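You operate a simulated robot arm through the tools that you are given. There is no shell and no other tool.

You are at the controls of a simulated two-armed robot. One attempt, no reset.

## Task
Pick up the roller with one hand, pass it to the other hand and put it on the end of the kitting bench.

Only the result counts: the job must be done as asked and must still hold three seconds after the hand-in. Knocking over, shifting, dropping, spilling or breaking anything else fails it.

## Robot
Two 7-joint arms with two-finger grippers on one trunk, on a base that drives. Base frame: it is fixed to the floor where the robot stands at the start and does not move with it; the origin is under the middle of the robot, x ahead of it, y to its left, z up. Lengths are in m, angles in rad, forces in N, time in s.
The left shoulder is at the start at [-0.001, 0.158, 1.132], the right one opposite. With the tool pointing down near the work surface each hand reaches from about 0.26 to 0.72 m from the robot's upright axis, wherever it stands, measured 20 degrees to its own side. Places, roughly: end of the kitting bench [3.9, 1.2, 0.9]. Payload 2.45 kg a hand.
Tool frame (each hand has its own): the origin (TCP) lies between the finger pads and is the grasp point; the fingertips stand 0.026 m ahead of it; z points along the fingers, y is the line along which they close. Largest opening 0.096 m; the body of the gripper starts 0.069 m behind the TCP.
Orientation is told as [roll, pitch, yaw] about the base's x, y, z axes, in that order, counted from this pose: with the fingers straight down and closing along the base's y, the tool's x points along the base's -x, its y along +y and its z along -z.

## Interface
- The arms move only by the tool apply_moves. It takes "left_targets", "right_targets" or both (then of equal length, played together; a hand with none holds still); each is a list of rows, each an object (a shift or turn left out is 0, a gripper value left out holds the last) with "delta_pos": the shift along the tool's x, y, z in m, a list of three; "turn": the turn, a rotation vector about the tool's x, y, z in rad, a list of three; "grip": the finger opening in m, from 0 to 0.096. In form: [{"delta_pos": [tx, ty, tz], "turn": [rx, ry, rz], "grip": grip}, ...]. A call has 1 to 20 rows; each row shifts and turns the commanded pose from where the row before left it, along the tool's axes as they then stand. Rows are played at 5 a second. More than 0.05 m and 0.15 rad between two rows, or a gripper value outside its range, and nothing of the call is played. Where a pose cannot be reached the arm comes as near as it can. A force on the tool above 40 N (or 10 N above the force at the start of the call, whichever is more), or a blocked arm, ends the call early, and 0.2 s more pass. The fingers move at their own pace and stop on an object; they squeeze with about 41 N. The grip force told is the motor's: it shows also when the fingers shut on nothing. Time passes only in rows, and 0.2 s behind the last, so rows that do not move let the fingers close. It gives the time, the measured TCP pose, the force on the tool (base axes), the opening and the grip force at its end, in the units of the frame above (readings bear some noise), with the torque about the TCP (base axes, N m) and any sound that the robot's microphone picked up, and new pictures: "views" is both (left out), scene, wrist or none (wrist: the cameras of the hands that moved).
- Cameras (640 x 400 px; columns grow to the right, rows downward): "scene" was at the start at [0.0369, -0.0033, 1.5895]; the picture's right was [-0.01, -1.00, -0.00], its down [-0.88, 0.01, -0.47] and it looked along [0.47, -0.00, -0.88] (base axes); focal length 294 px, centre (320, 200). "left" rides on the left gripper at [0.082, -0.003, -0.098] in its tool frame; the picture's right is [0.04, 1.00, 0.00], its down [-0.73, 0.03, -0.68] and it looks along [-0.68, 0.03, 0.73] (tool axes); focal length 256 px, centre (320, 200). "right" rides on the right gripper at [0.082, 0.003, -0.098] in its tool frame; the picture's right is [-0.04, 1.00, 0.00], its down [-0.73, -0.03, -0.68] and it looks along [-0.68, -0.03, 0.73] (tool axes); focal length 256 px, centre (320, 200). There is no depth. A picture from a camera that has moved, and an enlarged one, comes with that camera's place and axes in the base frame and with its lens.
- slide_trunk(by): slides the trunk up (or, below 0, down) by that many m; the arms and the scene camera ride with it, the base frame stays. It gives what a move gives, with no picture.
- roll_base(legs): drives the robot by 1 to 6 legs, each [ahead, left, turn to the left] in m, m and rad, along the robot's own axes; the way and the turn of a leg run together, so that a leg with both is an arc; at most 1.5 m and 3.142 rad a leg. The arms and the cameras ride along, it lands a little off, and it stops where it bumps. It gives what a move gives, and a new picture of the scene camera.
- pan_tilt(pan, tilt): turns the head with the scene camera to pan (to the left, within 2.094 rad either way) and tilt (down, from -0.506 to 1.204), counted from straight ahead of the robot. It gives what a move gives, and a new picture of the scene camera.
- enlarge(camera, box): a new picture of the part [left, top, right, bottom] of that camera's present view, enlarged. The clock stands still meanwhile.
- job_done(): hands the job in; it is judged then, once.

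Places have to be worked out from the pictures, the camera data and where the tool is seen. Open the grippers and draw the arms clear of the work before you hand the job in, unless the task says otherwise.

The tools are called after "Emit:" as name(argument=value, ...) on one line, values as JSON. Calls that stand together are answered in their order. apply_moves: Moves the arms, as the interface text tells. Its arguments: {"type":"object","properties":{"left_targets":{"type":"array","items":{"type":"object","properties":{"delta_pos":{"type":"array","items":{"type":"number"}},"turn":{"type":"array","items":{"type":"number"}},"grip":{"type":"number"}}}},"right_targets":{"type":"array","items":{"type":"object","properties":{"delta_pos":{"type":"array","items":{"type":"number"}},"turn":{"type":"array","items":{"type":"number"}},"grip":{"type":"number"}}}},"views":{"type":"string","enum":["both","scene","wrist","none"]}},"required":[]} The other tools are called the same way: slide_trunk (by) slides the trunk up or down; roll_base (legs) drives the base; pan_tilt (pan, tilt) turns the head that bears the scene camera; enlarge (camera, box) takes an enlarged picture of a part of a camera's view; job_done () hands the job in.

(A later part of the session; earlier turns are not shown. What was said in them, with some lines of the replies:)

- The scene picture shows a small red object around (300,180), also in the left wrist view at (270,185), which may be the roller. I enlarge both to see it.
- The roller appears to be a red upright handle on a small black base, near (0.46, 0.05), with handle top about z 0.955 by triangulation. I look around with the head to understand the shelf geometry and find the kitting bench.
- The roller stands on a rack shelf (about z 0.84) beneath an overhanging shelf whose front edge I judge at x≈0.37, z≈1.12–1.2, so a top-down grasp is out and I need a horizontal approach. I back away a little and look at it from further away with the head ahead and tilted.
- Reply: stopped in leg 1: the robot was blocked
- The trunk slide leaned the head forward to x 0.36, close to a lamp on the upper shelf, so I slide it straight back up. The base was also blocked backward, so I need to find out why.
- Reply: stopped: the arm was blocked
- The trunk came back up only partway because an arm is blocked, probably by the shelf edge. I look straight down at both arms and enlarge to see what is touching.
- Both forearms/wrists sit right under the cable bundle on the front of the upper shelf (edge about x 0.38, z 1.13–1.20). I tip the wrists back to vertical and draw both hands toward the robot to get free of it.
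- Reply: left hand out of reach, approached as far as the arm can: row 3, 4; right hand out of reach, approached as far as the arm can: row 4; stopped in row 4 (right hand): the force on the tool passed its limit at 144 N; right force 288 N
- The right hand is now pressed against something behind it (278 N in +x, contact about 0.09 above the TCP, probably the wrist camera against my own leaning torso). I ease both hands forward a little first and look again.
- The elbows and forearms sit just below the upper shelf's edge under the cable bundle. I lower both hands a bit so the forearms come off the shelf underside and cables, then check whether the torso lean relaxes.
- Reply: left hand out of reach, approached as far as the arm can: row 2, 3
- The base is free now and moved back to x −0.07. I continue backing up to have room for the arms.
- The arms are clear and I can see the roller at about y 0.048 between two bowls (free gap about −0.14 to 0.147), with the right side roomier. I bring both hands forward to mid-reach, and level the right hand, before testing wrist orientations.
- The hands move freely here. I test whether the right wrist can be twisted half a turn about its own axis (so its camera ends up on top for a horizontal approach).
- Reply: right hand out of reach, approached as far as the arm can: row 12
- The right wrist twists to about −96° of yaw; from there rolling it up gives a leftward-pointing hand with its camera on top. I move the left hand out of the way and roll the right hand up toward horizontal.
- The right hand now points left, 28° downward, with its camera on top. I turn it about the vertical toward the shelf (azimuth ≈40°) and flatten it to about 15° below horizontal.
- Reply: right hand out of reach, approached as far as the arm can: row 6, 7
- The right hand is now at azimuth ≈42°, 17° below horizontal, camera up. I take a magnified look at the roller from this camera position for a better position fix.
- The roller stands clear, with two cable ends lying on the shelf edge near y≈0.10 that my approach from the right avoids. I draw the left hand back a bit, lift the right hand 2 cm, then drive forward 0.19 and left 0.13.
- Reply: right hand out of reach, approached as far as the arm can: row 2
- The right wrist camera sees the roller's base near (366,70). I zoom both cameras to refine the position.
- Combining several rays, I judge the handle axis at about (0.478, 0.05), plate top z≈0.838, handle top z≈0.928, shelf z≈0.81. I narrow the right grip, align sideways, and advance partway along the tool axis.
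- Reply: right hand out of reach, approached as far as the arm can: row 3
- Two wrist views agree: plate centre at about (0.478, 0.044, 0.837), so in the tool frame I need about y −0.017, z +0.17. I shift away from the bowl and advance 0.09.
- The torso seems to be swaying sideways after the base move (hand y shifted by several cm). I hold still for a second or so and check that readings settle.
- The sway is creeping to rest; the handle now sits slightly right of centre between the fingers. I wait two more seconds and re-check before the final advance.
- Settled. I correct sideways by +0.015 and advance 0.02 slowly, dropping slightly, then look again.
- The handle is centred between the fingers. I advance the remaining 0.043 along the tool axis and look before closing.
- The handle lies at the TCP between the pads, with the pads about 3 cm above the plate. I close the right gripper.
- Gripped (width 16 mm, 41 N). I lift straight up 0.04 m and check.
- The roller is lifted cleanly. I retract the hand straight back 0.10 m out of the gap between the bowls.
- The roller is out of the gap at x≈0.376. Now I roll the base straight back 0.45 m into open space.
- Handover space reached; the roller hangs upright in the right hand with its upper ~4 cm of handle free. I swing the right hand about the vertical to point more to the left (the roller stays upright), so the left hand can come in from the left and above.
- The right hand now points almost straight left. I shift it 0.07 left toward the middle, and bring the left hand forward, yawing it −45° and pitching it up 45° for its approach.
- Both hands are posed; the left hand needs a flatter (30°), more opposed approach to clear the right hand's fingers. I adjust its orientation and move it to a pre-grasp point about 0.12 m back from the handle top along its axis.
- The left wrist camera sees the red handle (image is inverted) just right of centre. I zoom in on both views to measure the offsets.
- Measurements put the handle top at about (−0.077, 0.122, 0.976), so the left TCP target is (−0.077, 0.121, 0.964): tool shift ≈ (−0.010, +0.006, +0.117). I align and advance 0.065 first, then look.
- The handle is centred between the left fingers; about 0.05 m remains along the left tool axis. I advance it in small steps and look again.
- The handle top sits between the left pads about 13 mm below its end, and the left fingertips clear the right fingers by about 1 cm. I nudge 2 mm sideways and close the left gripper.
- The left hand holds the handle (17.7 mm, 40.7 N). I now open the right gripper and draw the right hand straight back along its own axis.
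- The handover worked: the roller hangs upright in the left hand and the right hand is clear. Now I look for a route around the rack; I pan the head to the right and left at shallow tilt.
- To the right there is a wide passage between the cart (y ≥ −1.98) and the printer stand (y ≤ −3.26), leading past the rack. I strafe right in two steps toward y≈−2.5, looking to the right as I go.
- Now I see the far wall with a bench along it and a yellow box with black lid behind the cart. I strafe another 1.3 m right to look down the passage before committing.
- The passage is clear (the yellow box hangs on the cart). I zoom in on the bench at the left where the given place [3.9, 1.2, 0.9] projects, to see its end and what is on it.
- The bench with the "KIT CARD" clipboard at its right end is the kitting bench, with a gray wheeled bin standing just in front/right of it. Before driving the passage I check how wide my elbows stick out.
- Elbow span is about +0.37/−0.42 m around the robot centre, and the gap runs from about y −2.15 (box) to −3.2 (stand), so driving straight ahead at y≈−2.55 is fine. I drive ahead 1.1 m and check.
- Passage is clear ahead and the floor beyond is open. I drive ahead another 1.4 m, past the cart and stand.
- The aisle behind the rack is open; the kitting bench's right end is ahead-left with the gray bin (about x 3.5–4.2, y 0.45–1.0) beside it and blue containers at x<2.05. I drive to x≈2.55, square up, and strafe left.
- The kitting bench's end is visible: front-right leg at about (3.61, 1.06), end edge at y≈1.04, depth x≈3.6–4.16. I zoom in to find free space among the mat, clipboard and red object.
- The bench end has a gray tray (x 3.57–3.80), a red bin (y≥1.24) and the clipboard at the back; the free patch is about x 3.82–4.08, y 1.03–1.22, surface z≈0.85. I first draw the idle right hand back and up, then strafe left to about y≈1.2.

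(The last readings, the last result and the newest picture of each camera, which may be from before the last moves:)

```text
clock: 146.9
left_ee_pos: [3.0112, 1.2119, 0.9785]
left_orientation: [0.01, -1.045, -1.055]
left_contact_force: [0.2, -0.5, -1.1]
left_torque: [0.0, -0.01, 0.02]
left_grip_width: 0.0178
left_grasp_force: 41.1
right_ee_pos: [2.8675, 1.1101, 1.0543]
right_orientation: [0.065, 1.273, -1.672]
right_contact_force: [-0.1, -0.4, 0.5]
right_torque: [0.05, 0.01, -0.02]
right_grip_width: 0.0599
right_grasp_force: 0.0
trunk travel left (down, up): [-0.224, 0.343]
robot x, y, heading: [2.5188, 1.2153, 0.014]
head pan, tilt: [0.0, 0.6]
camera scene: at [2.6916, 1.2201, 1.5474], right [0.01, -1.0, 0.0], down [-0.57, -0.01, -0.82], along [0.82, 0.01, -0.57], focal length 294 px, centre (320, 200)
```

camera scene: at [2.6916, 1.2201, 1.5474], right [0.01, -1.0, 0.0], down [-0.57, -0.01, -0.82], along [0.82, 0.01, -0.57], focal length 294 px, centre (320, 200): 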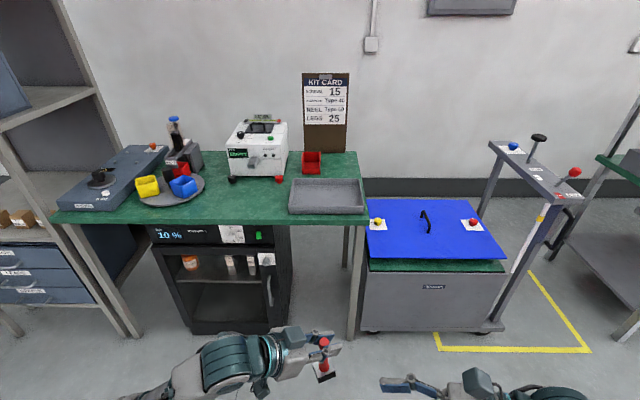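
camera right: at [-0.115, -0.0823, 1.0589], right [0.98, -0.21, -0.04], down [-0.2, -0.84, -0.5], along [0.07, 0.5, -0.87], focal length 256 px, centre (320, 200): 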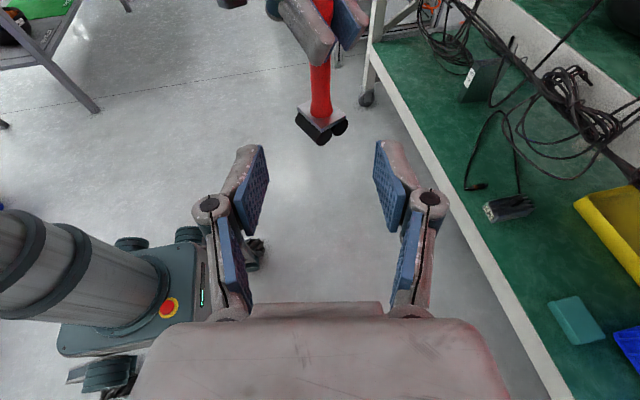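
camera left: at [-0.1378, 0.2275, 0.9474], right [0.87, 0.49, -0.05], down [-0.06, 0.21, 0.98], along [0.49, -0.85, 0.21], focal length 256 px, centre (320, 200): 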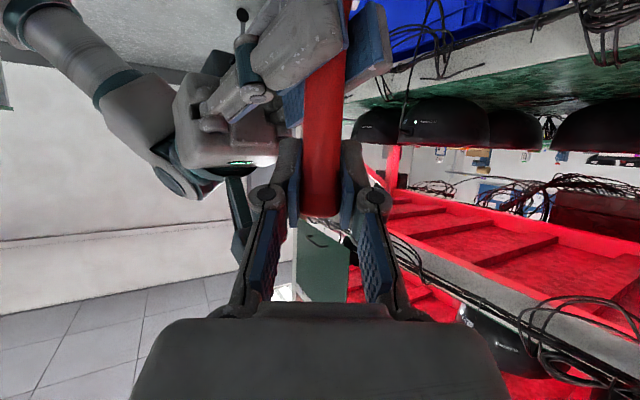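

I have a clear frontal view: the free patch is between the tray (back edge x≈3.78), red bin (y≥1.23), clipboard (x≈4.1) and the end edge (y≈1.05), bench top about z 0.865. The roller's bottom is about 0.12 below the left TCP, so I raise the left hand 0.10 before driving up to the bench.

Emit:
apply_moves(left_targets=[{"delta_pos": [-0.0216, 0, -0.0125]}, {"delta_pos": [-0.0216, 0, -0.0125]}, {"delta_pos": [-0.0216, 0, -0.0125]}, {"delta_pos": [-0.0216, 0, -0.0125]}, {}, {}], views="scene")

Emit:
enlarge(camera="scene", box=[270, 120, 390, 230])

Emit:
enlarge(camera="scene", box=[240, 300, 400, 400])

```text
clock: 148.3
left_ee_pos: [3.0103, 1.2098, 1.0814]
left_orientation: [0.01, -1.047, -1.054]
left_contact_force: [-0.1, -0.1, -1.2]
left_torque: [0.0, -0.04, -0.02]
left_grip_width: 0.0177
left_grasp_force: 40.5
right_ee_pos: [2.8679, 1.1111, 1.0554]
right_orientation: [0.063, 1.273, -1.671]
right_contact_force: [-0.3, -0.1, 0.1]
right_torque: [0.0, 0.0, -0.03]
right_grip_width: 0.0601
right_grasp_force: 0.1
trunk travel left (down, up): [-0.224, 0.343]
robot x, y, heading: [2.5124, 1.2167, 0.013]
head pan, tilt: [0.0, 0.6]
camera scene: at [2.6917, 1.2197, 1.5474], right [0.01, -1.0, 0.0], down [-0.57, -0.01, -0.82], along [0.82, 0.01, -0.57], focal length 294 px, centre (320, 200)
```

scene: 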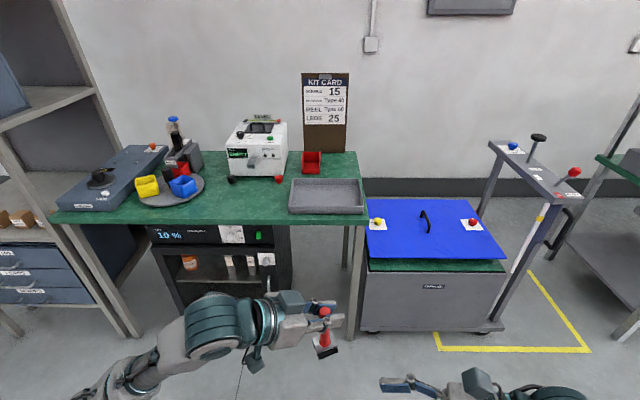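

```text
3.64 times, centred on (330, 175) of scene
camera zoom: at [2.6917, 1.2197, 1.5474], right [0.01, -1.0, 0.0], down [-0.57, -0.01, -0.82], along [0.82, 0.01, -0.57], focal length 1070 px, centre (284, 291)
```

zoom: 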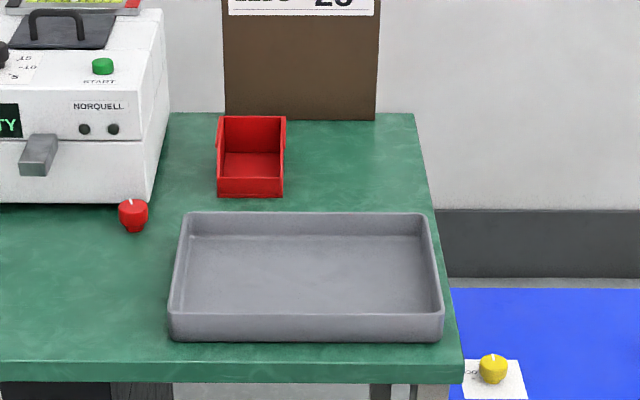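

```text
4.00 times, centred on (320, 350) of scene
camera zoom: at [2.6917, 1.2197, 1.5474], right [0.01, -1.0, 0.0], down [-0.57, -0.01, -0.82], along [0.82, 0.01, -0.57], focal length 1177 px, centre (320, -400)
```

zoom: 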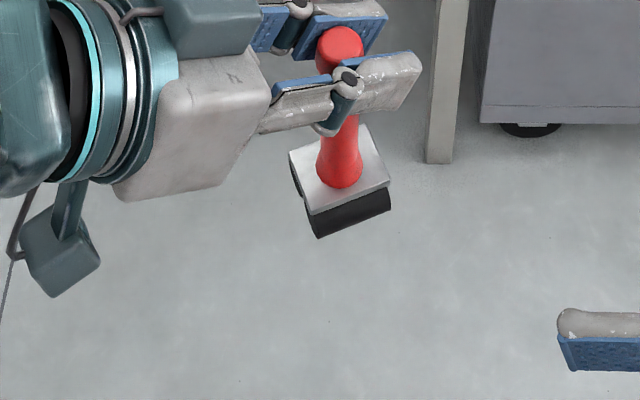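

The roller hangs straight and the free patch is confirmed; I choose the spot (3.90, 1.13). I drive forward about 0.66 m with a slight shift right.

Emit:
roll_base(legs=[[0.66, -0.04, -0.013]])

Emit:
apply_moves(left_targets=[{}, {}, {}, {}, {}, {}, {}, {}], views="both")

```text
clock: 151.9
left_ee_pos: [3.6498, 1.1536, 1.0807]
left_orientation: [0.01, -1.046, -1.088]
left_contact_force: [-0.2, -0.4, -1.0]
left_torque: [-0.01, -0.03, -0.03]
left_grip_width: 0.0175
left_grasp_force: 41.5
right_ee_pos: [3.506, 1.0592, 1.0537]
right_orientation: [0.063, 1.271, -1.706]
right_contact_force: [-0.1, -0.5, 0.0]
right_torque: [-0.02, -0.01, -0.01]
right_grip_width: 0.0598
right_grasp_force: 0.1
trunk travel left (down, up): [-0.224, 0.343]
robot x, y, heading: [3.1601, 1.175, -0.02]
head pan, tilt: [0.0, 0.6]
camera scene: at [3.3326, 1.1733, 1.5474], right [-0.02, -1.0, 0.0], down [-0.57, 0.01, -0.82], along [0.82, -0.02, -0.57], focal length 294 px, centre (320, 200)
```

scene: 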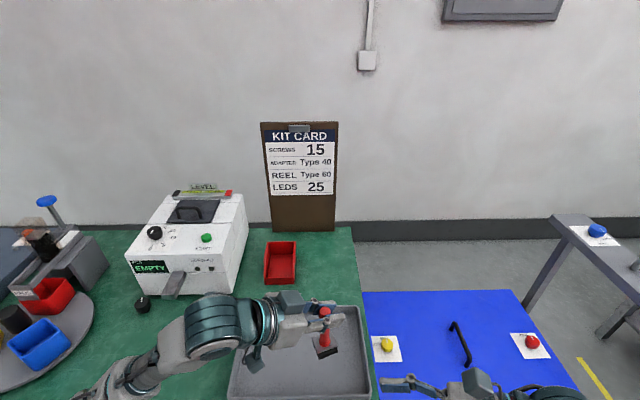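

```text
clock: 153.7
left_ee_pos: [3.645, 1.1527, 1.0821]
left_orientation: [0.016, -1.047, -1.093]
left_contact_force: [-0.6, 0.7, -1.5]
left_torque: [0.0, -0.03, 0.01]
left_grip_width: 0.0178
left_grasp_force: 41.1
right_ee_pos: [3.5018, 1.058, 1.0559]
right_orientation: [0.074, 1.274, -1.694]
right_contact_force: [-0.7, 0.3, 0.4]
right_torque: [0.03, 0.01, -0.02]
right_grip_width: 0.06
right_grasp_force: 0.1
trunk travel left (down, up): [-0.224, 0.343]
robot x, y, heading: [3.159, 1.1749, -0.019]
head pan, tilt: [0.0, 0.6]
camera scene: at [3.3322, 1.173, 1.5474], right [-0.02, -1.0, 0.0], down [-0.57, 0.01, -0.82], along [0.82, -0.02, -0.57], focal length 294 px, centre (320, 200)
camera left: at [3.5835, 1.2609, 1.0608], right [0.87, 0.49, -0.03], down [-0.09, 0.21, 0.97], along [0.48, -0.85, 0.22], focal length 256 px, centre (320, 200)
```

scene: 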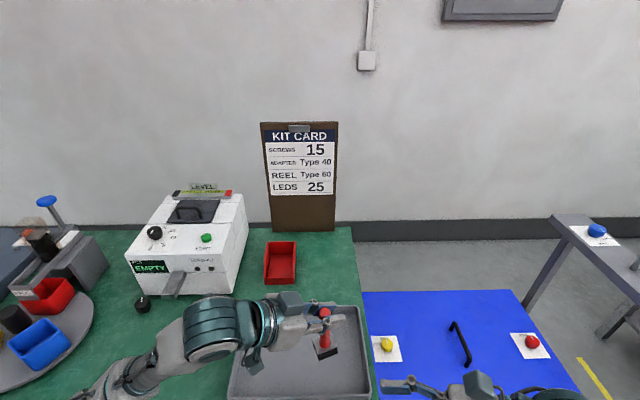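
left: 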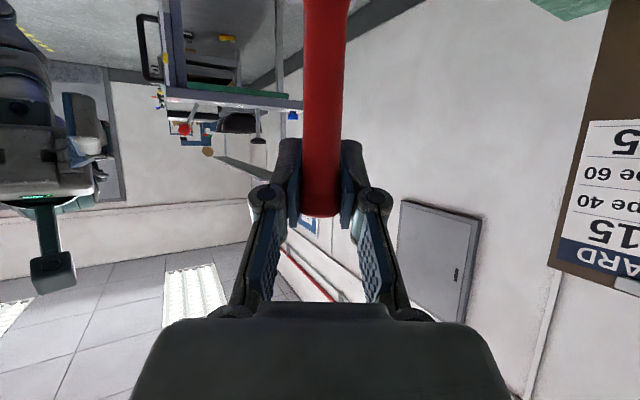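

I'm at (3.16, 1.175) with the roller above the tray. I extend the left arm at this height to hover over (3.90, 1.13).

Emit:
apply_moves(left_targets=[{"delta_pos": [-0.0098, 0.0308, 0.0175]}, {"delta_pos": [-0.0098, 0.0308, 0.0175]}, {"delta_pos": [-0.0098, 0.0308, 0.0175]}, {"delta_pos": [-0.0098, 0.0308, 0.0175]}, {"delta_pos": [-0.0098, 0.0308, 0.0175]}, {"delta_pos": [-0.0098, 0.0308, 0.0175]}, {"delta_pos": [-0.0098, 0.0308, 0.0175]}, {}, {}, {}, {}], views="both")

Emit:
enlarge(camera="scene", box=[230, 200, 390, 320])

```text
clock: 156.1
left_ee_pos: [3.8996, 1.132, 1.0803]
left_orientation: [0.017, -1.046, -1.092]
left_contact_force: [0.1, 0.1, -1.5]
left_torque: [-0.03, 0.0, -0.01]
left_grip_width: 0.0178
left_grasp_force: 41.1
right_ee_pos: [3.5005, 1.0572, 1.0548]
right_orientation: [0.074, 1.272, -1.694]
right_contact_force: [-0.4, -0.9, 0.4]
right_torque: [0.01, -0.02, 0.01]
right_grip_width: 0.0599
right_grasp_force: 0.0
trunk travel left (down, up): [-0.224, 0.343]
robot x, y, heading: [3.1551, 1.177, -0.022]
head pan, tilt: [0.0, 0.6]
camera scene: at [3.3334, 1.1721, 1.5473], right [-0.02, -1.0, 0.0], down [-0.57, 0.01, -0.82], along [0.82, -0.02, -0.57], focal length 294 px, centre (320, 200)
camera left: at [3.8391, 1.2402, 1.059], right [0.87, 0.49, -0.03], down [-0.09, 0.21, 0.97], along [0.48, -0.85, 0.22], focal length 256 px, centre (320, 200)
```

scene: 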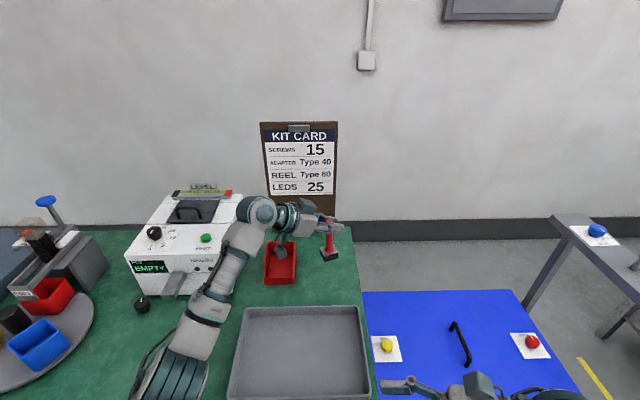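
left: 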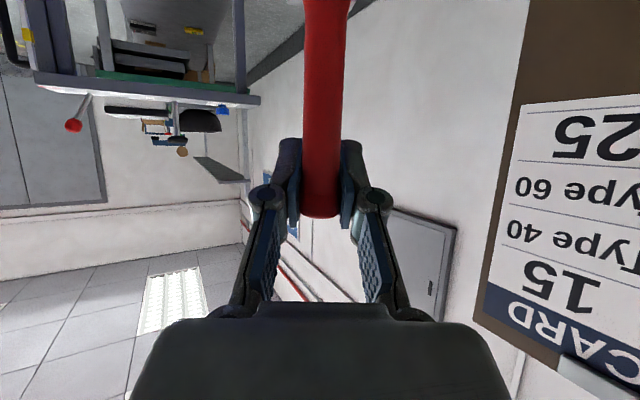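

```text
3.33 times, centred on (310, 260) of scene
camera zoom: at [3.3334, 1.1721, 1.5473], right [-0.02, -1.0, 0.0], down [-0.57, 0.01, -0.82], along [0.82, -0.02, -0.57], focal length 981 px, centre (353, 0)
```

zoom: 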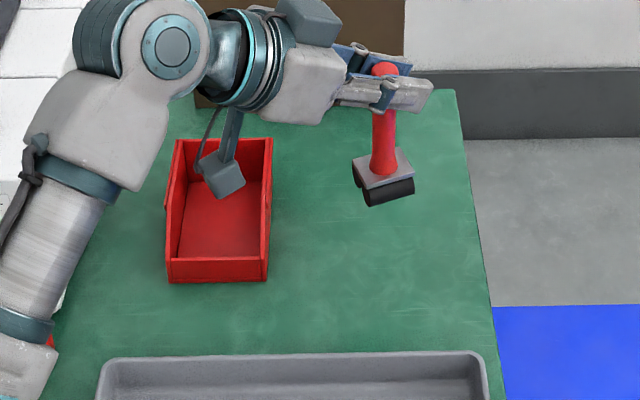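

The roller hovers right over the chosen spot; the wrist camera block will come down beside the red bin with ~2.5 cm to spare. I lower 0.07 m and look.

Emit:
apply_moves(left_targets=[{"delta_pos": [0.0121, 0, 0.007]}, {"delta_pos": [0.0121, 0, 0.007]}, {"delta_pos": [0.0121, 0, 0.007]}, {"delta_pos": [0.0121, 0, 0.007]}, {"delta_pos": [0.0121, 0, 0.007]}, {}, {}, {}], views="scene")

Emit:
enlarge(camera="scene", box=[270, 200, 390, 300])

```text
clock: 157.9
left_ee_pos: [3.9039, 1.1307, 1.0137]
left_orientation: [0.015, -1.047, -1.092]
left_contact_force: [0.0, 0.5, -1.2]
left_torque: [-0.03, 0.01, -0.02]
left_grip_width: 0.0176
left_grasp_force: 41.2
right_ee_pos: [3.5006, 1.0574, 1.0559]
right_orientation: [0.072, 1.273, -1.693]
right_contact_force: [-1.0, 0.0, 0.7]
right_torque: [-0.01, 0.01, 0.01]
right_grip_width: 0.0599
right_grasp_force: 0.0
trunk travel left (down, up): [-0.224, 0.343]
robot x, y, heading: [3.1577, 1.1738, -0.019]
head pan, tilt: [0.0, 0.6]
camera scene: at [3.3334, 1.172, 1.5473], right [-0.02, -1.0, 0.0], down [-0.57, 0.01, -0.82], along [0.82, -0.02, -0.57], focal length 294 px, centre (320, 200)
```

scene: 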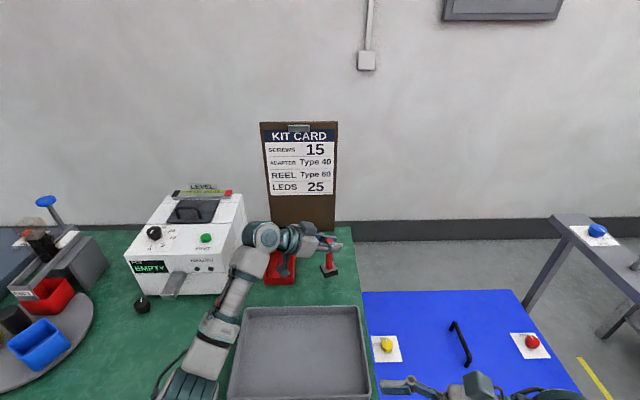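

```text
4.00 times, centred on (330, 250) of scene
camera zoom: at [3.3334, 1.172, 1.5473], right [-0.02, -1.0, 0.0], down [-0.57, 0.01, -0.82], along [0.82, -0.02, -0.57], focal length 1177 px, centre (280, 0)
```

zoom: 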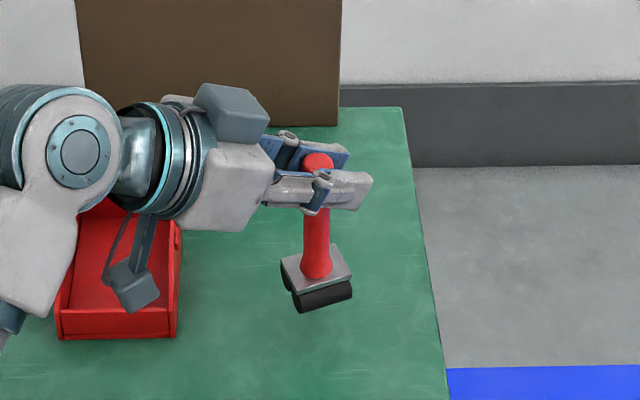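

The roller's bottom is about 2.8 cm above the surface by the picture, consistent with the 0.12 offset. I descend slowly in 5 mm steps, watching the force.

Emit:
apply_moves(left_targets=[{"delta_pos": [0.0043, 0, 0.0025]}, {"delta_pos": [0.0043, 0, 0.0025]}, {"delta_pos": [0.0043, 0, 0.0025]}, {"delta_pos": [0.0043, 0, 0.0025]}, {}, {}], views="scene")

Emit:
enlarge(camera="scene", box=[270, 200, 390, 300])

```text
clock: 159.3
left_ee_pos: [3.9029, 1.1314, 0.9927]
left_orientation: [0.016, -1.048, -1.093]
left_contact_force: [1.6, -0.1, -1.7]
left_torque: [0.01, -0.01, 0.0]
left_grip_width: 0.0178
left_grasp_force: 41.4
right_ee_pos: [3.5017, 1.0587, 1.0554]
right_orientation: [0.073, 1.272, -1.696]
right_contact_force: [-0.2, 0.3, -0.1]
right_torque: [0.0, 0.02, 0.0]
right_grip_width: 0.06
right_grasp_force: 0.1
trunk travel left (down, up): [-0.224, 0.343]
robot x, y, heading: [3.1606, 1.1733, -0.02]
head pan, tilt: [0.0, 0.6]
camera scene: at [3.3335, 1.172, 1.5473], right [-0.02, -1.0, 0.0], down [-0.57, 0.01, -0.82], along [0.82, -0.02, -0.57], focal length 294 px, centre (320, 200)
```

scene: 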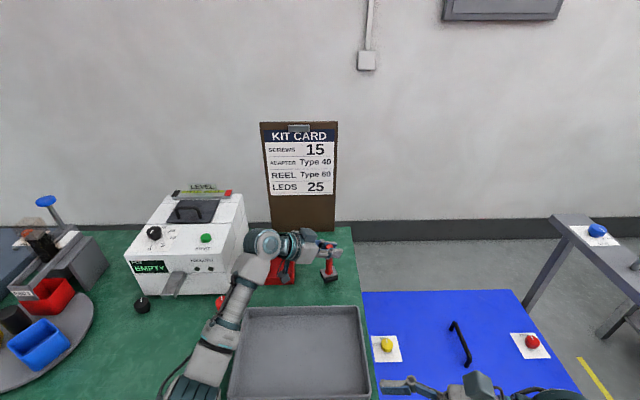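

```text
4.00 times, centred on (330, 250) of scene
camera zoom: at [3.3335, 1.172, 1.5473], right [-0.02, -1.0, 0.0], down [-0.57, 0.01, -0.82], along [0.82, -0.02, -0.57], focal length 1177 px, centre (280, 0)
```

zoom: 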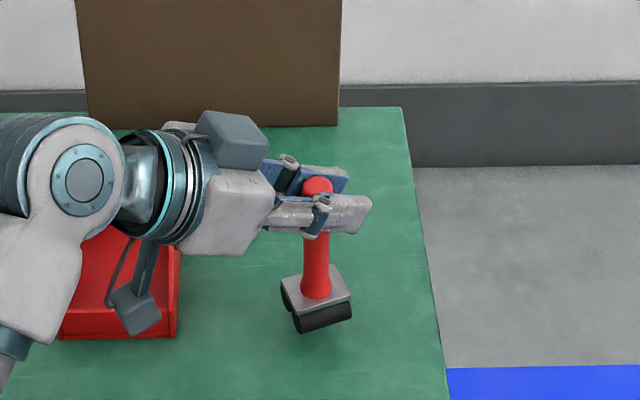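

No contact yet (force z unchanged). I continue down in 2.5 mm steps.

Emit:
apply_moves(left_targets=[{"delta_pos": [0.0022, 0, 0.00125]}, {"delta_pos": [0.0022, 0, 0.00125]}, {"delta_pos": [0.0022, 0, 0.00125]}, {}], views="none")

Emit:
enlarge(camera="scene", box=[300, 230, 380, 300])

```text
clock: 160.3
left_ee_pos: [3.903, 1.1298, 0.9857]
left_orientation: [0.016, -1.048, -1.094]
left_contact_force: [0.6, -0.2, -0.5]
left_torque: [-0.02, -0.01, 0.0]
left_grip_width: 0.0177
left_grasp_force: 40.9
right_ee_pos: [3.5021, 1.0582, 1.0563]
right_orientation: [0.075, 1.273, -1.696]
right_contact_force: [-0.2, 0.1, 0.4]
right_torque: [0.01, 0.08, -0.02]
right_grip_width: 0.06
right_grasp_force: 0.0
trunk travel left (down, up): [-0.224, 0.343]
robot x, y, heading: [3.1583, 1.178, -0.022]
head pan, tilt: [0.0, 0.6]
```

```text
5.71 times, centred on (340, 265) of scene
camera zoom: at [3.3333, 1.172, 1.5473], right [-0.02, -1.0, 0.0], down [-0.57, 0.01, -0.82], along [0.82, -0.02, -0.57], focal length 1682 px, centre (206, -171)
```

zoom: 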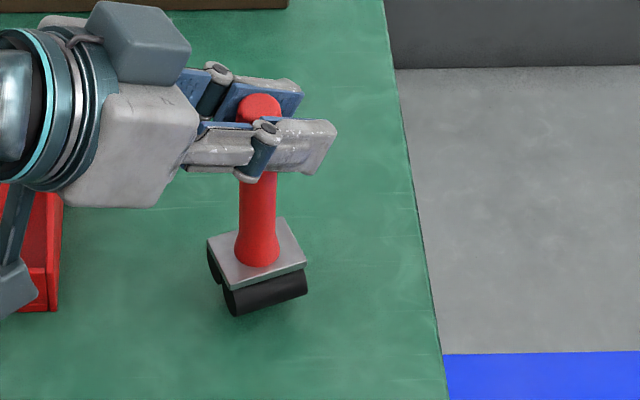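

Still no contact force at z 0.986. I keep lowering in 2 mm steps.

Emit:
apply_moves(left_targets=[{"delta_pos": [0.00175, 0, 0.001]}, {"delta_pos": [0.00175, 0, 0.001]}, {"delta_pos": [0.00175, 0, 0.001]}, {}], views="none")

Emit:
apply_moves(left_targets=[{"delta_pos": [0.00175, 0, 0.001]}, {"delta_pos": [0.00175, 0, 0.001]}, {}], views="none")

Emit:
enlarge(camera="scene", box=[300, 230, 380, 300])

```text
clock: 161.3
left_ee_pos: [3.9028, 1.132, 0.9802]
left_orientation: [0.017, -1.047, -1.094]
left_contact_force: [-0.1, 0.7, -1.3]
left_torque: [-0.02, -0.02, 0.01]
left_grip_width: 0.0177
left_grasp_force: 41.4
right_ee_pos: [3.5007, 1.0584, 1.0553]
right_orientation: [0.074, 1.273, -1.694]
right_contact_force: [-0.3, -0.5, -0.1]
right_torque: [0.04, 0.04, 0.01]
right_grip_width: 0.06
right_grasp_force: 0.1
trunk travel left (down, up): [-0.224, 0.343]
robot x, y, heading: [3.1554, 1.1744, -0.018]
head pan, tilt: [0.0, 0.6]
```

```text
clock: 162.1
left_ee_pos: [3.903, 1.1312, 0.9762]
left_orientation: [0.016, -1.047, -1.093]
left_contact_force: [0.3, -0.4, -2.1]
left_torque: [-0.01, 0.0, 0.02]
left_grip_width: 0.018
left_grasp_force: 41.0
right_ee_pos: [3.5006, 1.0581, 1.0551]
right_orientation: [0.073, 1.272, -1.696]
right_contact_force: [0.4, 0.7, 0.6]
right_torque: [0.03, 0.02, 0.02]
right_grip_width: 0.0601
right_grasp_force: 0.1
trunk travel left (down, up): [-0.224, 0.343]
robot x, y, heading: [3.1586, 1.1754, -0.02]
head pan, tilt: [0.0, 0.6]
```

```text
5.71 times, centred on (340, 265) of scene
camera zoom: at [3.3334, 1.1719, 1.5473], right [-0.02, -1.0, 0.0], down [-0.57, 0.01, -0.82], along [0.82, -0.02, -0.57], focal length 1682 px, centre (206, -171)
```

zoom: 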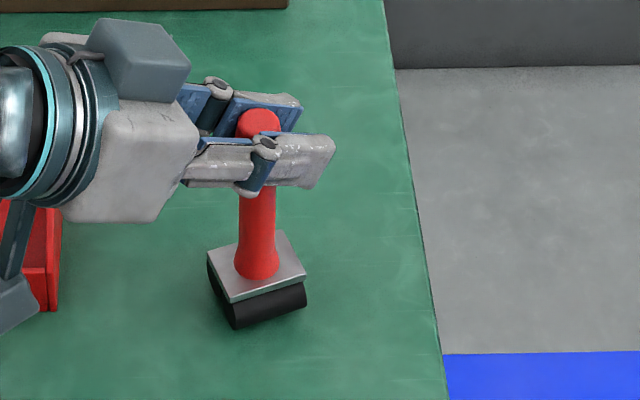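

A contact shadow is forming under the rollers; force still shows no contact. I continue in 2 mm steps.

Emit:
apply_moves(left_targets=[{"delta_pos": [0.00175, 0, 0.001]}, {"delta_pos": [0.00175, 0, 0.001]}, {}], views="none")

Emit:
apply_moves(left_targets=[{"delta_pos": [0.00175, 0, 0.001]}, {"delta_pos": [0.00175, 0, 0.001]}, {}], views="none")

Emit:
enlarge(camera="scene", box=[300, 230, 380, 300])

```text
clock: 162.9
left_ee_pos: [3.9027, 1.1287, 0.9722]
left_orientation: [0.02, -1.051, -1.096]
left_contact_force: [1.2, 1.9, 6.0]
left_torque: [0.22, 0.01, -0.05]
left_grip_width: 0.0175
left_grasp_force: 41.3
right_ee_pos: [3.5019, 1.0576, 1.0564]
right_orientation: [0.077, 1.273, -1.694]
right_contact_force: [0.3, -0.3, 0.5]
right_torque: [0.0, -0.02, -0.05]
right_grip_width: 0.06
right_grasp_force: 0.0
trunk travel left (down, up): [-0.224, 0.343]
robot x, y, heading: [3.1585, 1.1768, -0.021]
head pan, tilt: [0.0, 0.6]
```

```text
clock: 163.7
left_ee_pos: [3.9002, 1.1295, 0.9712]
left_orientation: [0.029, -1.057, -1.103]
left_contact_force: [5.9, -1.9, 27.8]
left_torque: [0.26, -0.23, -0.06]
left_grip_width: 0.0177
left_grasp_force: 41.3
right_ee_pos: [3.5, 1.058, 1.056]
right_orientation: [0.083, 1.274, -1.686]
right_contact_force: [0.1, 0.5, 0.5]
right_torque: [0.0, -0.01, -0.01]
right_grip_width: 0.0601
right_grasp_force: 0.0
trunk travel left (down, up): [-0.224, 0.343]
robot x, y, heading: [3.1563, 1.1752, -0.016]
head pan, tilt: [0.0, 0.6]
```

```text
5.71 times, centred on (340, 265) of scene
camera zoom: at [3.3277, 1.1716, 1.5484], right [-0.02, -1.0, 0.0], down [-0.57, 0.01, -0.82], along [0.82, -0.02, -0.57], focal length 1682 px, centre (206, -171)
```

zoom: 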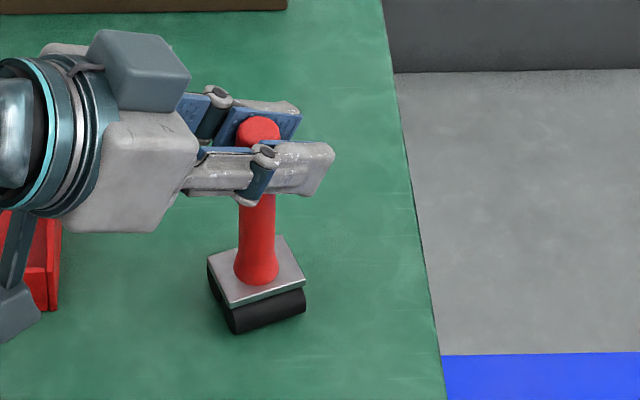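

Contact: 27.8 N upward at z 0.971, so the roller stands on the bench. I ease up 3 mm to relieve the load, then check.

Emit:
apply_moves(left_targets=[{"delta_pos": [-0.0017, 0, -0.001]}, {"delta_pos": [-0.0013, 0, -0.0007]}, {}, {}], views="none")

```text
clock: 164.7
left_ee_pos: [3.9014, 1.1299, 0.9717]
left_orientation: [0.019, -1.048, -1.096]
left_contact_force: [7.2, -5.9, 20.6]
left_torque: [-0.3, -0.32, -0.01]
left_grip_width: 0.0179
left_grasp_force: 41.2
right_ee_pos: [3.4994, 1.0584, 1.0552]
right_orientation: [0.077, 1.274, -1.694]
right_contact_force: [0.0, -0.5, -0.5]
right_torque: [-0.06, 0.02, 0.04]
right_grip_width: 0.06
right_grasp_force: 0.0
trunk travel left (down, up): [-0.224, 0.343]
robot x, y, heading: [3.1562, 1.1771, -0.02]
head pan, tilt: [0.0, 0.6]
```

Still 20 N; I ease up a little more.

Emit:
apply_moves(left_targets=[{"delta_pos": [-0.0013, 0, -0.00075]}, {"delta_pos": [-0.0009, 0, -0.0005]}, {}, {}], views="none")

```text
clock: 165.7
left_ee_pos: [3.9031, 1.1313, 0.9714]
left_orientation: [0.014, -1.044, -1.091]
left_contact_force: [0.5, -6.3, 4.8]
left_torque: [-0.5, 0.05, 0.1]
left_grip_width: 0.018
left_grasp_force: 40.5
right_ee_pos: [3.5008, 1.0569, 1.0564]
right_orientation: [0.073, 1.275, -1.694]
right_contact_force: [0.2, 0.2, 0.0]
right_torque: [-0.02, 0.02, 0.01]
right_grip_width: 0.06
right_grasp_force: 0.0
trunk travel left (down, up): [-0.224, 0.343]
robot x, y, heading: [3.1643, 1.177, -0.018]
head pan, tilt: [0.0, 0.6]
```

Load is now light (about 5 N). I open the left fingers gently and look.

Emit:
apply_moves(left_targets=[{"grip": 0.022}, {"grip": 0.03}, {"grip": 0.045}, {"grip": 0.06}, {}, {}], views="both")

Emit:
enlarge(camera="scene", box=[300, 230, 380, 300])

```text
clock: 167.1
left_ee_pos: [3.9033, 1.1305, 0.9729]
left_orientation: [0.016, -1.046, -1.091]
left_contact_force: [0.0, -0.6, -0.4]
left_torque: [0.0, 0.02, -0.01]
left_grip_width: 0.06
left_grasp_force: 0.0
right_ee_pos: [3.5018, 1.058, 1.0556]
right_orientation: [0.074, 1.272, -1.696]
right_contact_force: [0.1, -0.2, 0.4]
right_torque: [-0.02, 0.0, 0.01]
right_grip_width: 0.06
right_grasp_force: 0.1
trunk travel left (down, up): [-0.224, 0.343]
robot x, y, heading: [3.159, 1.1769, -0.023]
head pan, tilt: [0.0, 0.6]
camera scene: at [3.3331, 1.1717, 1.5473], right [-0.02, -1.0, 0.0], down [-0.57, 0.01, -0.82], along [0.82, -0.02, -0.57], focal length 294 px, centre (320, 200)
camera left: at [3.8405, 1.2394, 0.9512], right [0.87, 0.49, -0.03], down [-0.09, 0.21, 0.97], along [0.48, -0.85, 0.22], focal length 256 px, centre (320, 200)
```

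scene: 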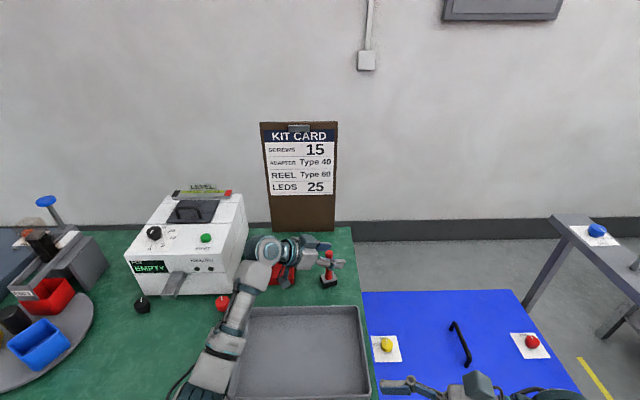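
left: 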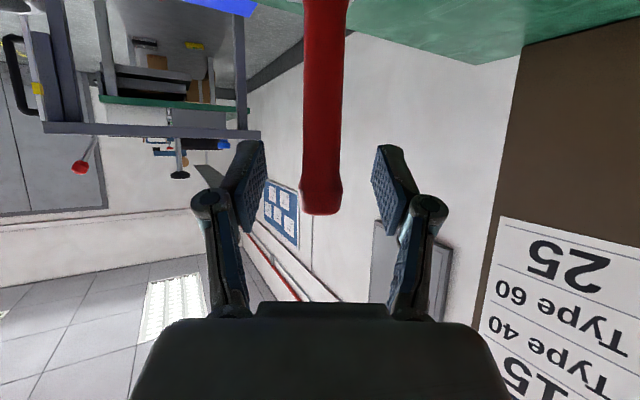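

```text
5.71 times, centred on (340, 265) of scene
camera zoom: at [3.3331, 1.1717, 1.5473], right [-0.02, -1.0, 0.0], down [-0.57, 0.01, -0.82], along [0.82, -0.02, -0.57], focal length 1682 px, centre (206, -171)
```

zoom: 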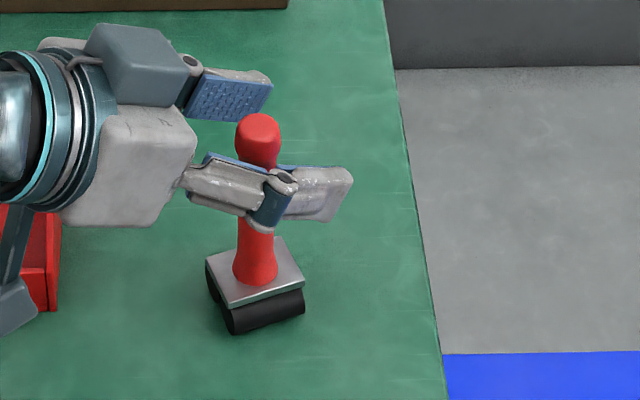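

The roller stands upright on its own with the fingers open around it. I retract the left hand along its own axis, then up and back away.

Emit:
apply_moves(left_targets=[{"delta_pos": [0, 0, -0.015]}, {"delta_pos": [0, 0, -0.015]}, {"delta_pos": [0, 0, -0.015]}, {"delta_pos": [0, 0, -0.015]}, {}, {}], views="scene")

Emit:
enlarge(camera="scene", box=[260, 210, 380, 310])

```text
clock: 168.5
left_ee_pos: [3.8771, 1.1762, 1.0035]
left_orientation: [0.015, -1.048, -1.092]
left_contact_force: [0.0, 0.9, 0.1]
left_torque: [0.03, 0.02, 0.01]
left_grip_width: 0.0597
left_grasp_force: 0.1
right_ee_pos: [3.502, 1.0585, 1.0549]
right_orientation: [0.076, 1.272, -1.695]
right_contact_force: [0.5, -0.3, -0.4]
right_torque: [0.04, -0.02, -0.01]
right_grip_width: 0.0597
right_grasp_force: 0.1
trunk travel left (down, up): [-0.224, 0.343]
robot x, y, heading: [3.1573, 1.1748, -0.021]
head pan, tilt: [0.0, 0.6]
camera scene: at [3.3329, 1.1725, 1.5473], right [-0.02, -1.0, 0.0], down [-0.57, 0.01, -0.82], along [0.82, -0.02, -0.57], focal length 294 px, centre (320, 200)
```

scene: 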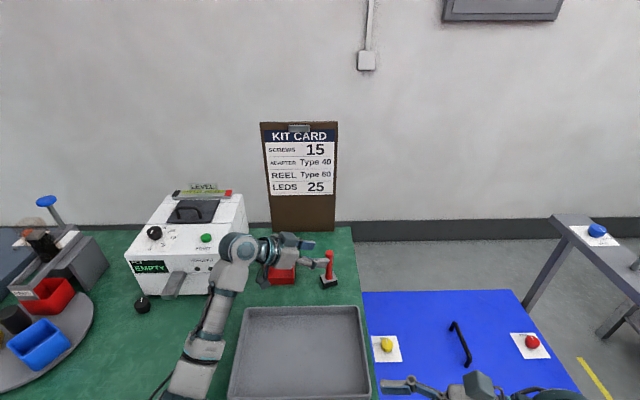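

```text
4.00 times, centred on (320, 260) of scene
camera zoom: at [3.3329, 1.1725, 1.5473], right [-0.02, -1.0, 0.0], down [-0.57, 0.01, -0.82], along [0.82, -0.02, -0.57], focal length 1177 px, centre (320, -40)
```

zoom: 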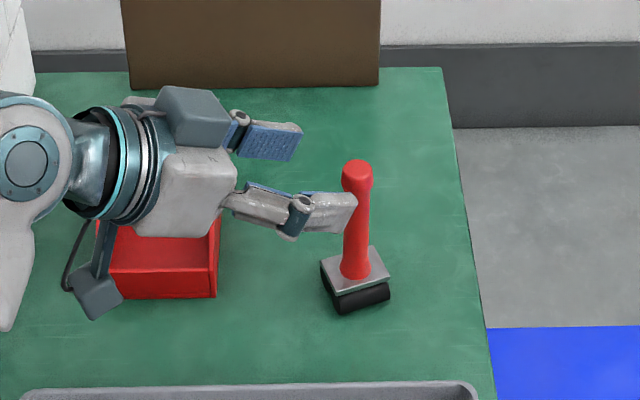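

The hand is clear of the handle. I retract a bit further, rise, and draw back over the tray toward the robot.

Emit:
apply_moves(left_targets=[{"delta_pos": [0, 0, -0.02]}, {"delta_pos": [0, 0, -0.02]}, {"delta_pos": [-0.026, 0, -0.015]}, {"delta_pos": [-0.026, 0, -0.015]}, {"delta_pos": [0.008, -0.031, -0.0144]}, {"delta_pos": [0.008, -0.031, -0.0144]}, {"delta_pos": [0.008, -0.031, -0.0144]}, {"delta_pos": [0.008, -0.031, -0.0144]}, {"delta_pos": [0.008, -0.031, -0.0144]}, {"delta_pos": [0.008, -0.031, -0.0144]}, {"delta_pos": [0.008, -0.031, -0.0144]}, {}, {}], views="scene")

Emit:
enlarge(camera="scene", box=[230, 200, 390, 320])

```text
clock: 171.3
left_ee_pos: [3.6135, 1.2059, 1.0829]
left_orientation: [0.017, -1.047, -1.092]
left_contact_force: [0.1, -1.0, 0.3]
left_torque: [-0.04, -0.01, 0.03]
left_grip_width: 0.0602
left_grasp_force: 0.0
right_ee_pos: [3.502, 1.0576, 1.0554]
right_orientation: [0.076, 1.272, -1.696]
right_contact_force: [-0.2, 1.9, -0.1]
right_torque: [0.03, 0.01, 0.0]
right_grip_width: 0.0599
right_grasp_force: 0.0
trunk travel left (down, up): [-0.224, 0.343]
robot x, y, heading: [3.1585, 1.1738, -0.02]
head pan, tilt: [0.0, 0.6]
camera scene: at [3.3315, 1.1732, 1.5475], right [-0.02, -1.0, 0.0], down [-0.57, 0.01, -0.82], along [0.82, -0.02, -0.57], focal length 294 px, centre (320, 200)
```

scene: 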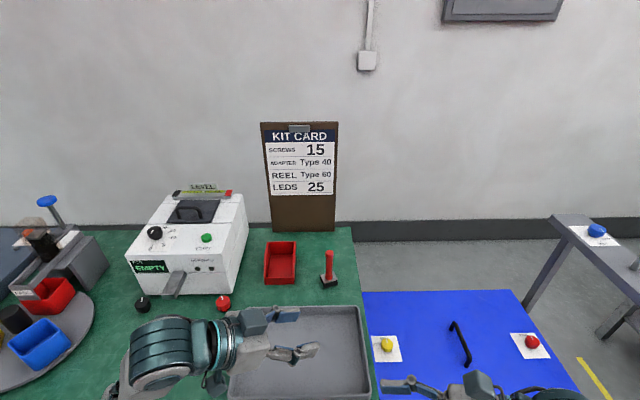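

```text
3.33 times, centred on (310, 260) of scene
camera zoom: at [3.3315, 1.1732, 1.5475], right [-0.02, -1.0, 0.0], down [-0.57, 0.01, -0.82], along [0.82, -0.02, -0.57], focal length 981 px, centre (353, 0)
```

zoom: 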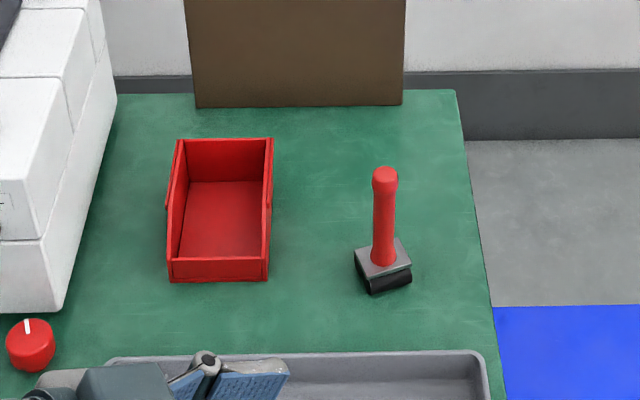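

The roller stands upright and undisturbed on the bench end, with tray, bin and clipboard untouched. I back the robot away and open both grippers fully.

Emit:
roll_base(legs=[[-0.45, 0, 0]])

Emit:
apply_moves(left_targets=[{"grip": 0.096}, {}, {}, {}], right_targets=[{"grip": 0.096}, {}, {}, {}], views="scene")

Emit:
enlarge(camera="scene", box=[250, 120, 410, 240])

```text
clock: 174.0
left_ee_pos: [3.1688, 1.2167, 1.0821]
left_orientation: [0.016, -1.049, -1.084]
left_contact_force: [-1.2, -0.1, -0.1]
left_torque: [-0.01, -0.03, -0.01]
left_grip_width: 0.0601
left_grasp_force: 0.0
right_ee_pos: [3.0576, 1.0693, 1.0558]
right_orientation: [0.078, 1.273, -1.686]
right_contact_force: [-1.4, -0.1, -0.3]
right_torque: [-0.02, -0.02, -0.03]
right_grip_width: 0.06
right_grasp_force: 0.1
trunk travel left (down, up): [-0.224, 0.343]
robot x, y, heading: [2.7175, 1.1826, -0.015]
head pan, tilt: [0.0, 0.6]
camera scene: at [2.8866, 1.1824, 1.5475], right [-0.01, -1.0, 0.0], down [-0.57, 0.01, -0.82], along [0.82, -0.01, -0.57], focal length 294 px, centre (320, 200)
```

scene: 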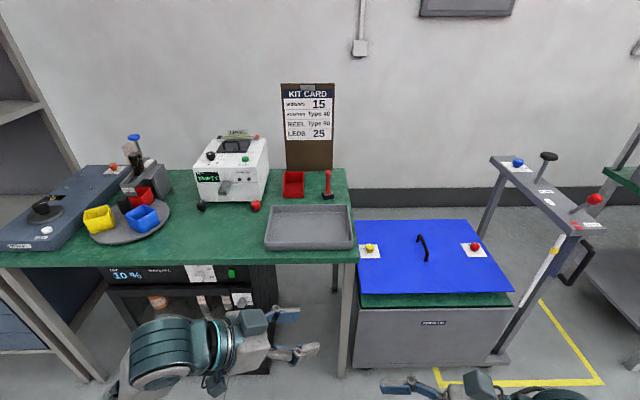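

```text
clock: 175.0
left_ee_pos: [3.1668, 1.2167, 1.0845]
left_orientation: [0.019, -1.049, -1.09]
left_contact_force: [0.5, 0.5, -0.3]
left_torque: [-0.04, 0.02, -0.01]
left_grip_width: 0.0961
left_grasp_force: 0.1
right_ee_pos: [3.0544, 1.0689, 1.057]
right_orientation: [0.088, 1.272, -1.677]
right_contact_force: [0.5, 0.9, -0.9]
right_torque: [0.02, 0.0, 0.01]
right_grip_width: 0.096
right_grasp_force: 0.0
trunk travel left (down, up): [-0.224, 0.343]
robot x, y, heading: [2.7173, 1.1839, -0.013]
head pan, tilt: [0.0, 0.6]
camera scene: at [2.887, 1.1825, 1.5475], right [-0.01, -1.0, 0.0], down [-0.57, 0.01, -0.82], along [0.82, -0.01, -0.57], focal length 294 px, centre (320, 200)
```

scene: 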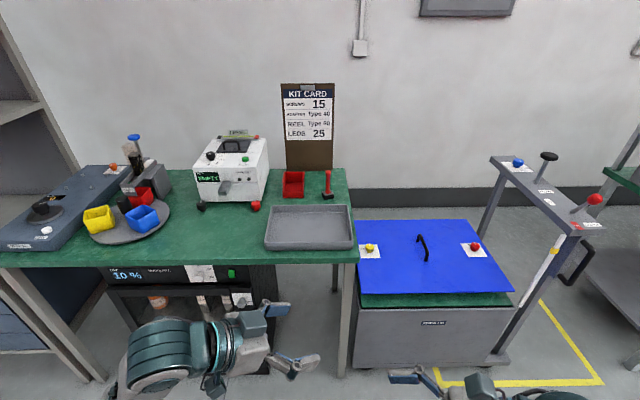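

```text
3.33 times, centred on (330, 180) of scene
camera zoom: at [2.887, 1.1825, 1.5475], right [-0.01, -1.0, 0.0], down [-0.57, 0.01, -0.82], along [0.82, -0.01, -0.57], focal length 981 px, centre (287, 267)
```

zoom: 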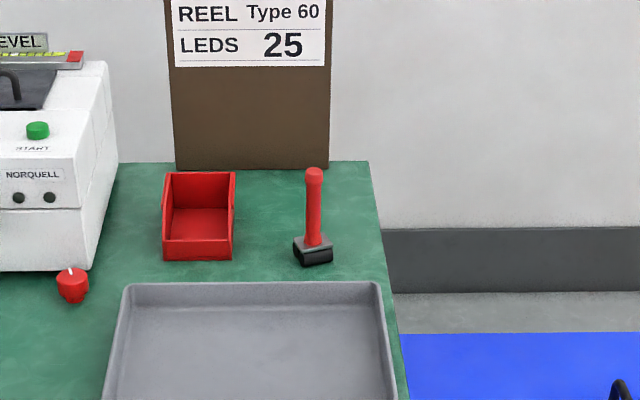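

The roller stands upright on the free patch at the end of the kitting bench. Both grippers are open and well clear, and nothing around it has moved, so I hand the job in.

Emit:
job_done()

```text
The job is handed in.
```

The roller is standing upright on the end of the kitting bench, at about (3.90, 1.13). The right hand picked it up and passed it to the left hand, and the left hand put it down.

The last pictures, taken after I backed the robot away with both grippers open and clear, show the roller still upright. The tray, red bin and clipboard around it look untouched.

Early on, before the pick, the arms got caught under the cables along the front of the upper shelf. During that the right hand read a force of up to 278 N, probably from pressing against the robot's own body. I worked the arms free, and none of the shelf items looked moved in the pictures afterwards.
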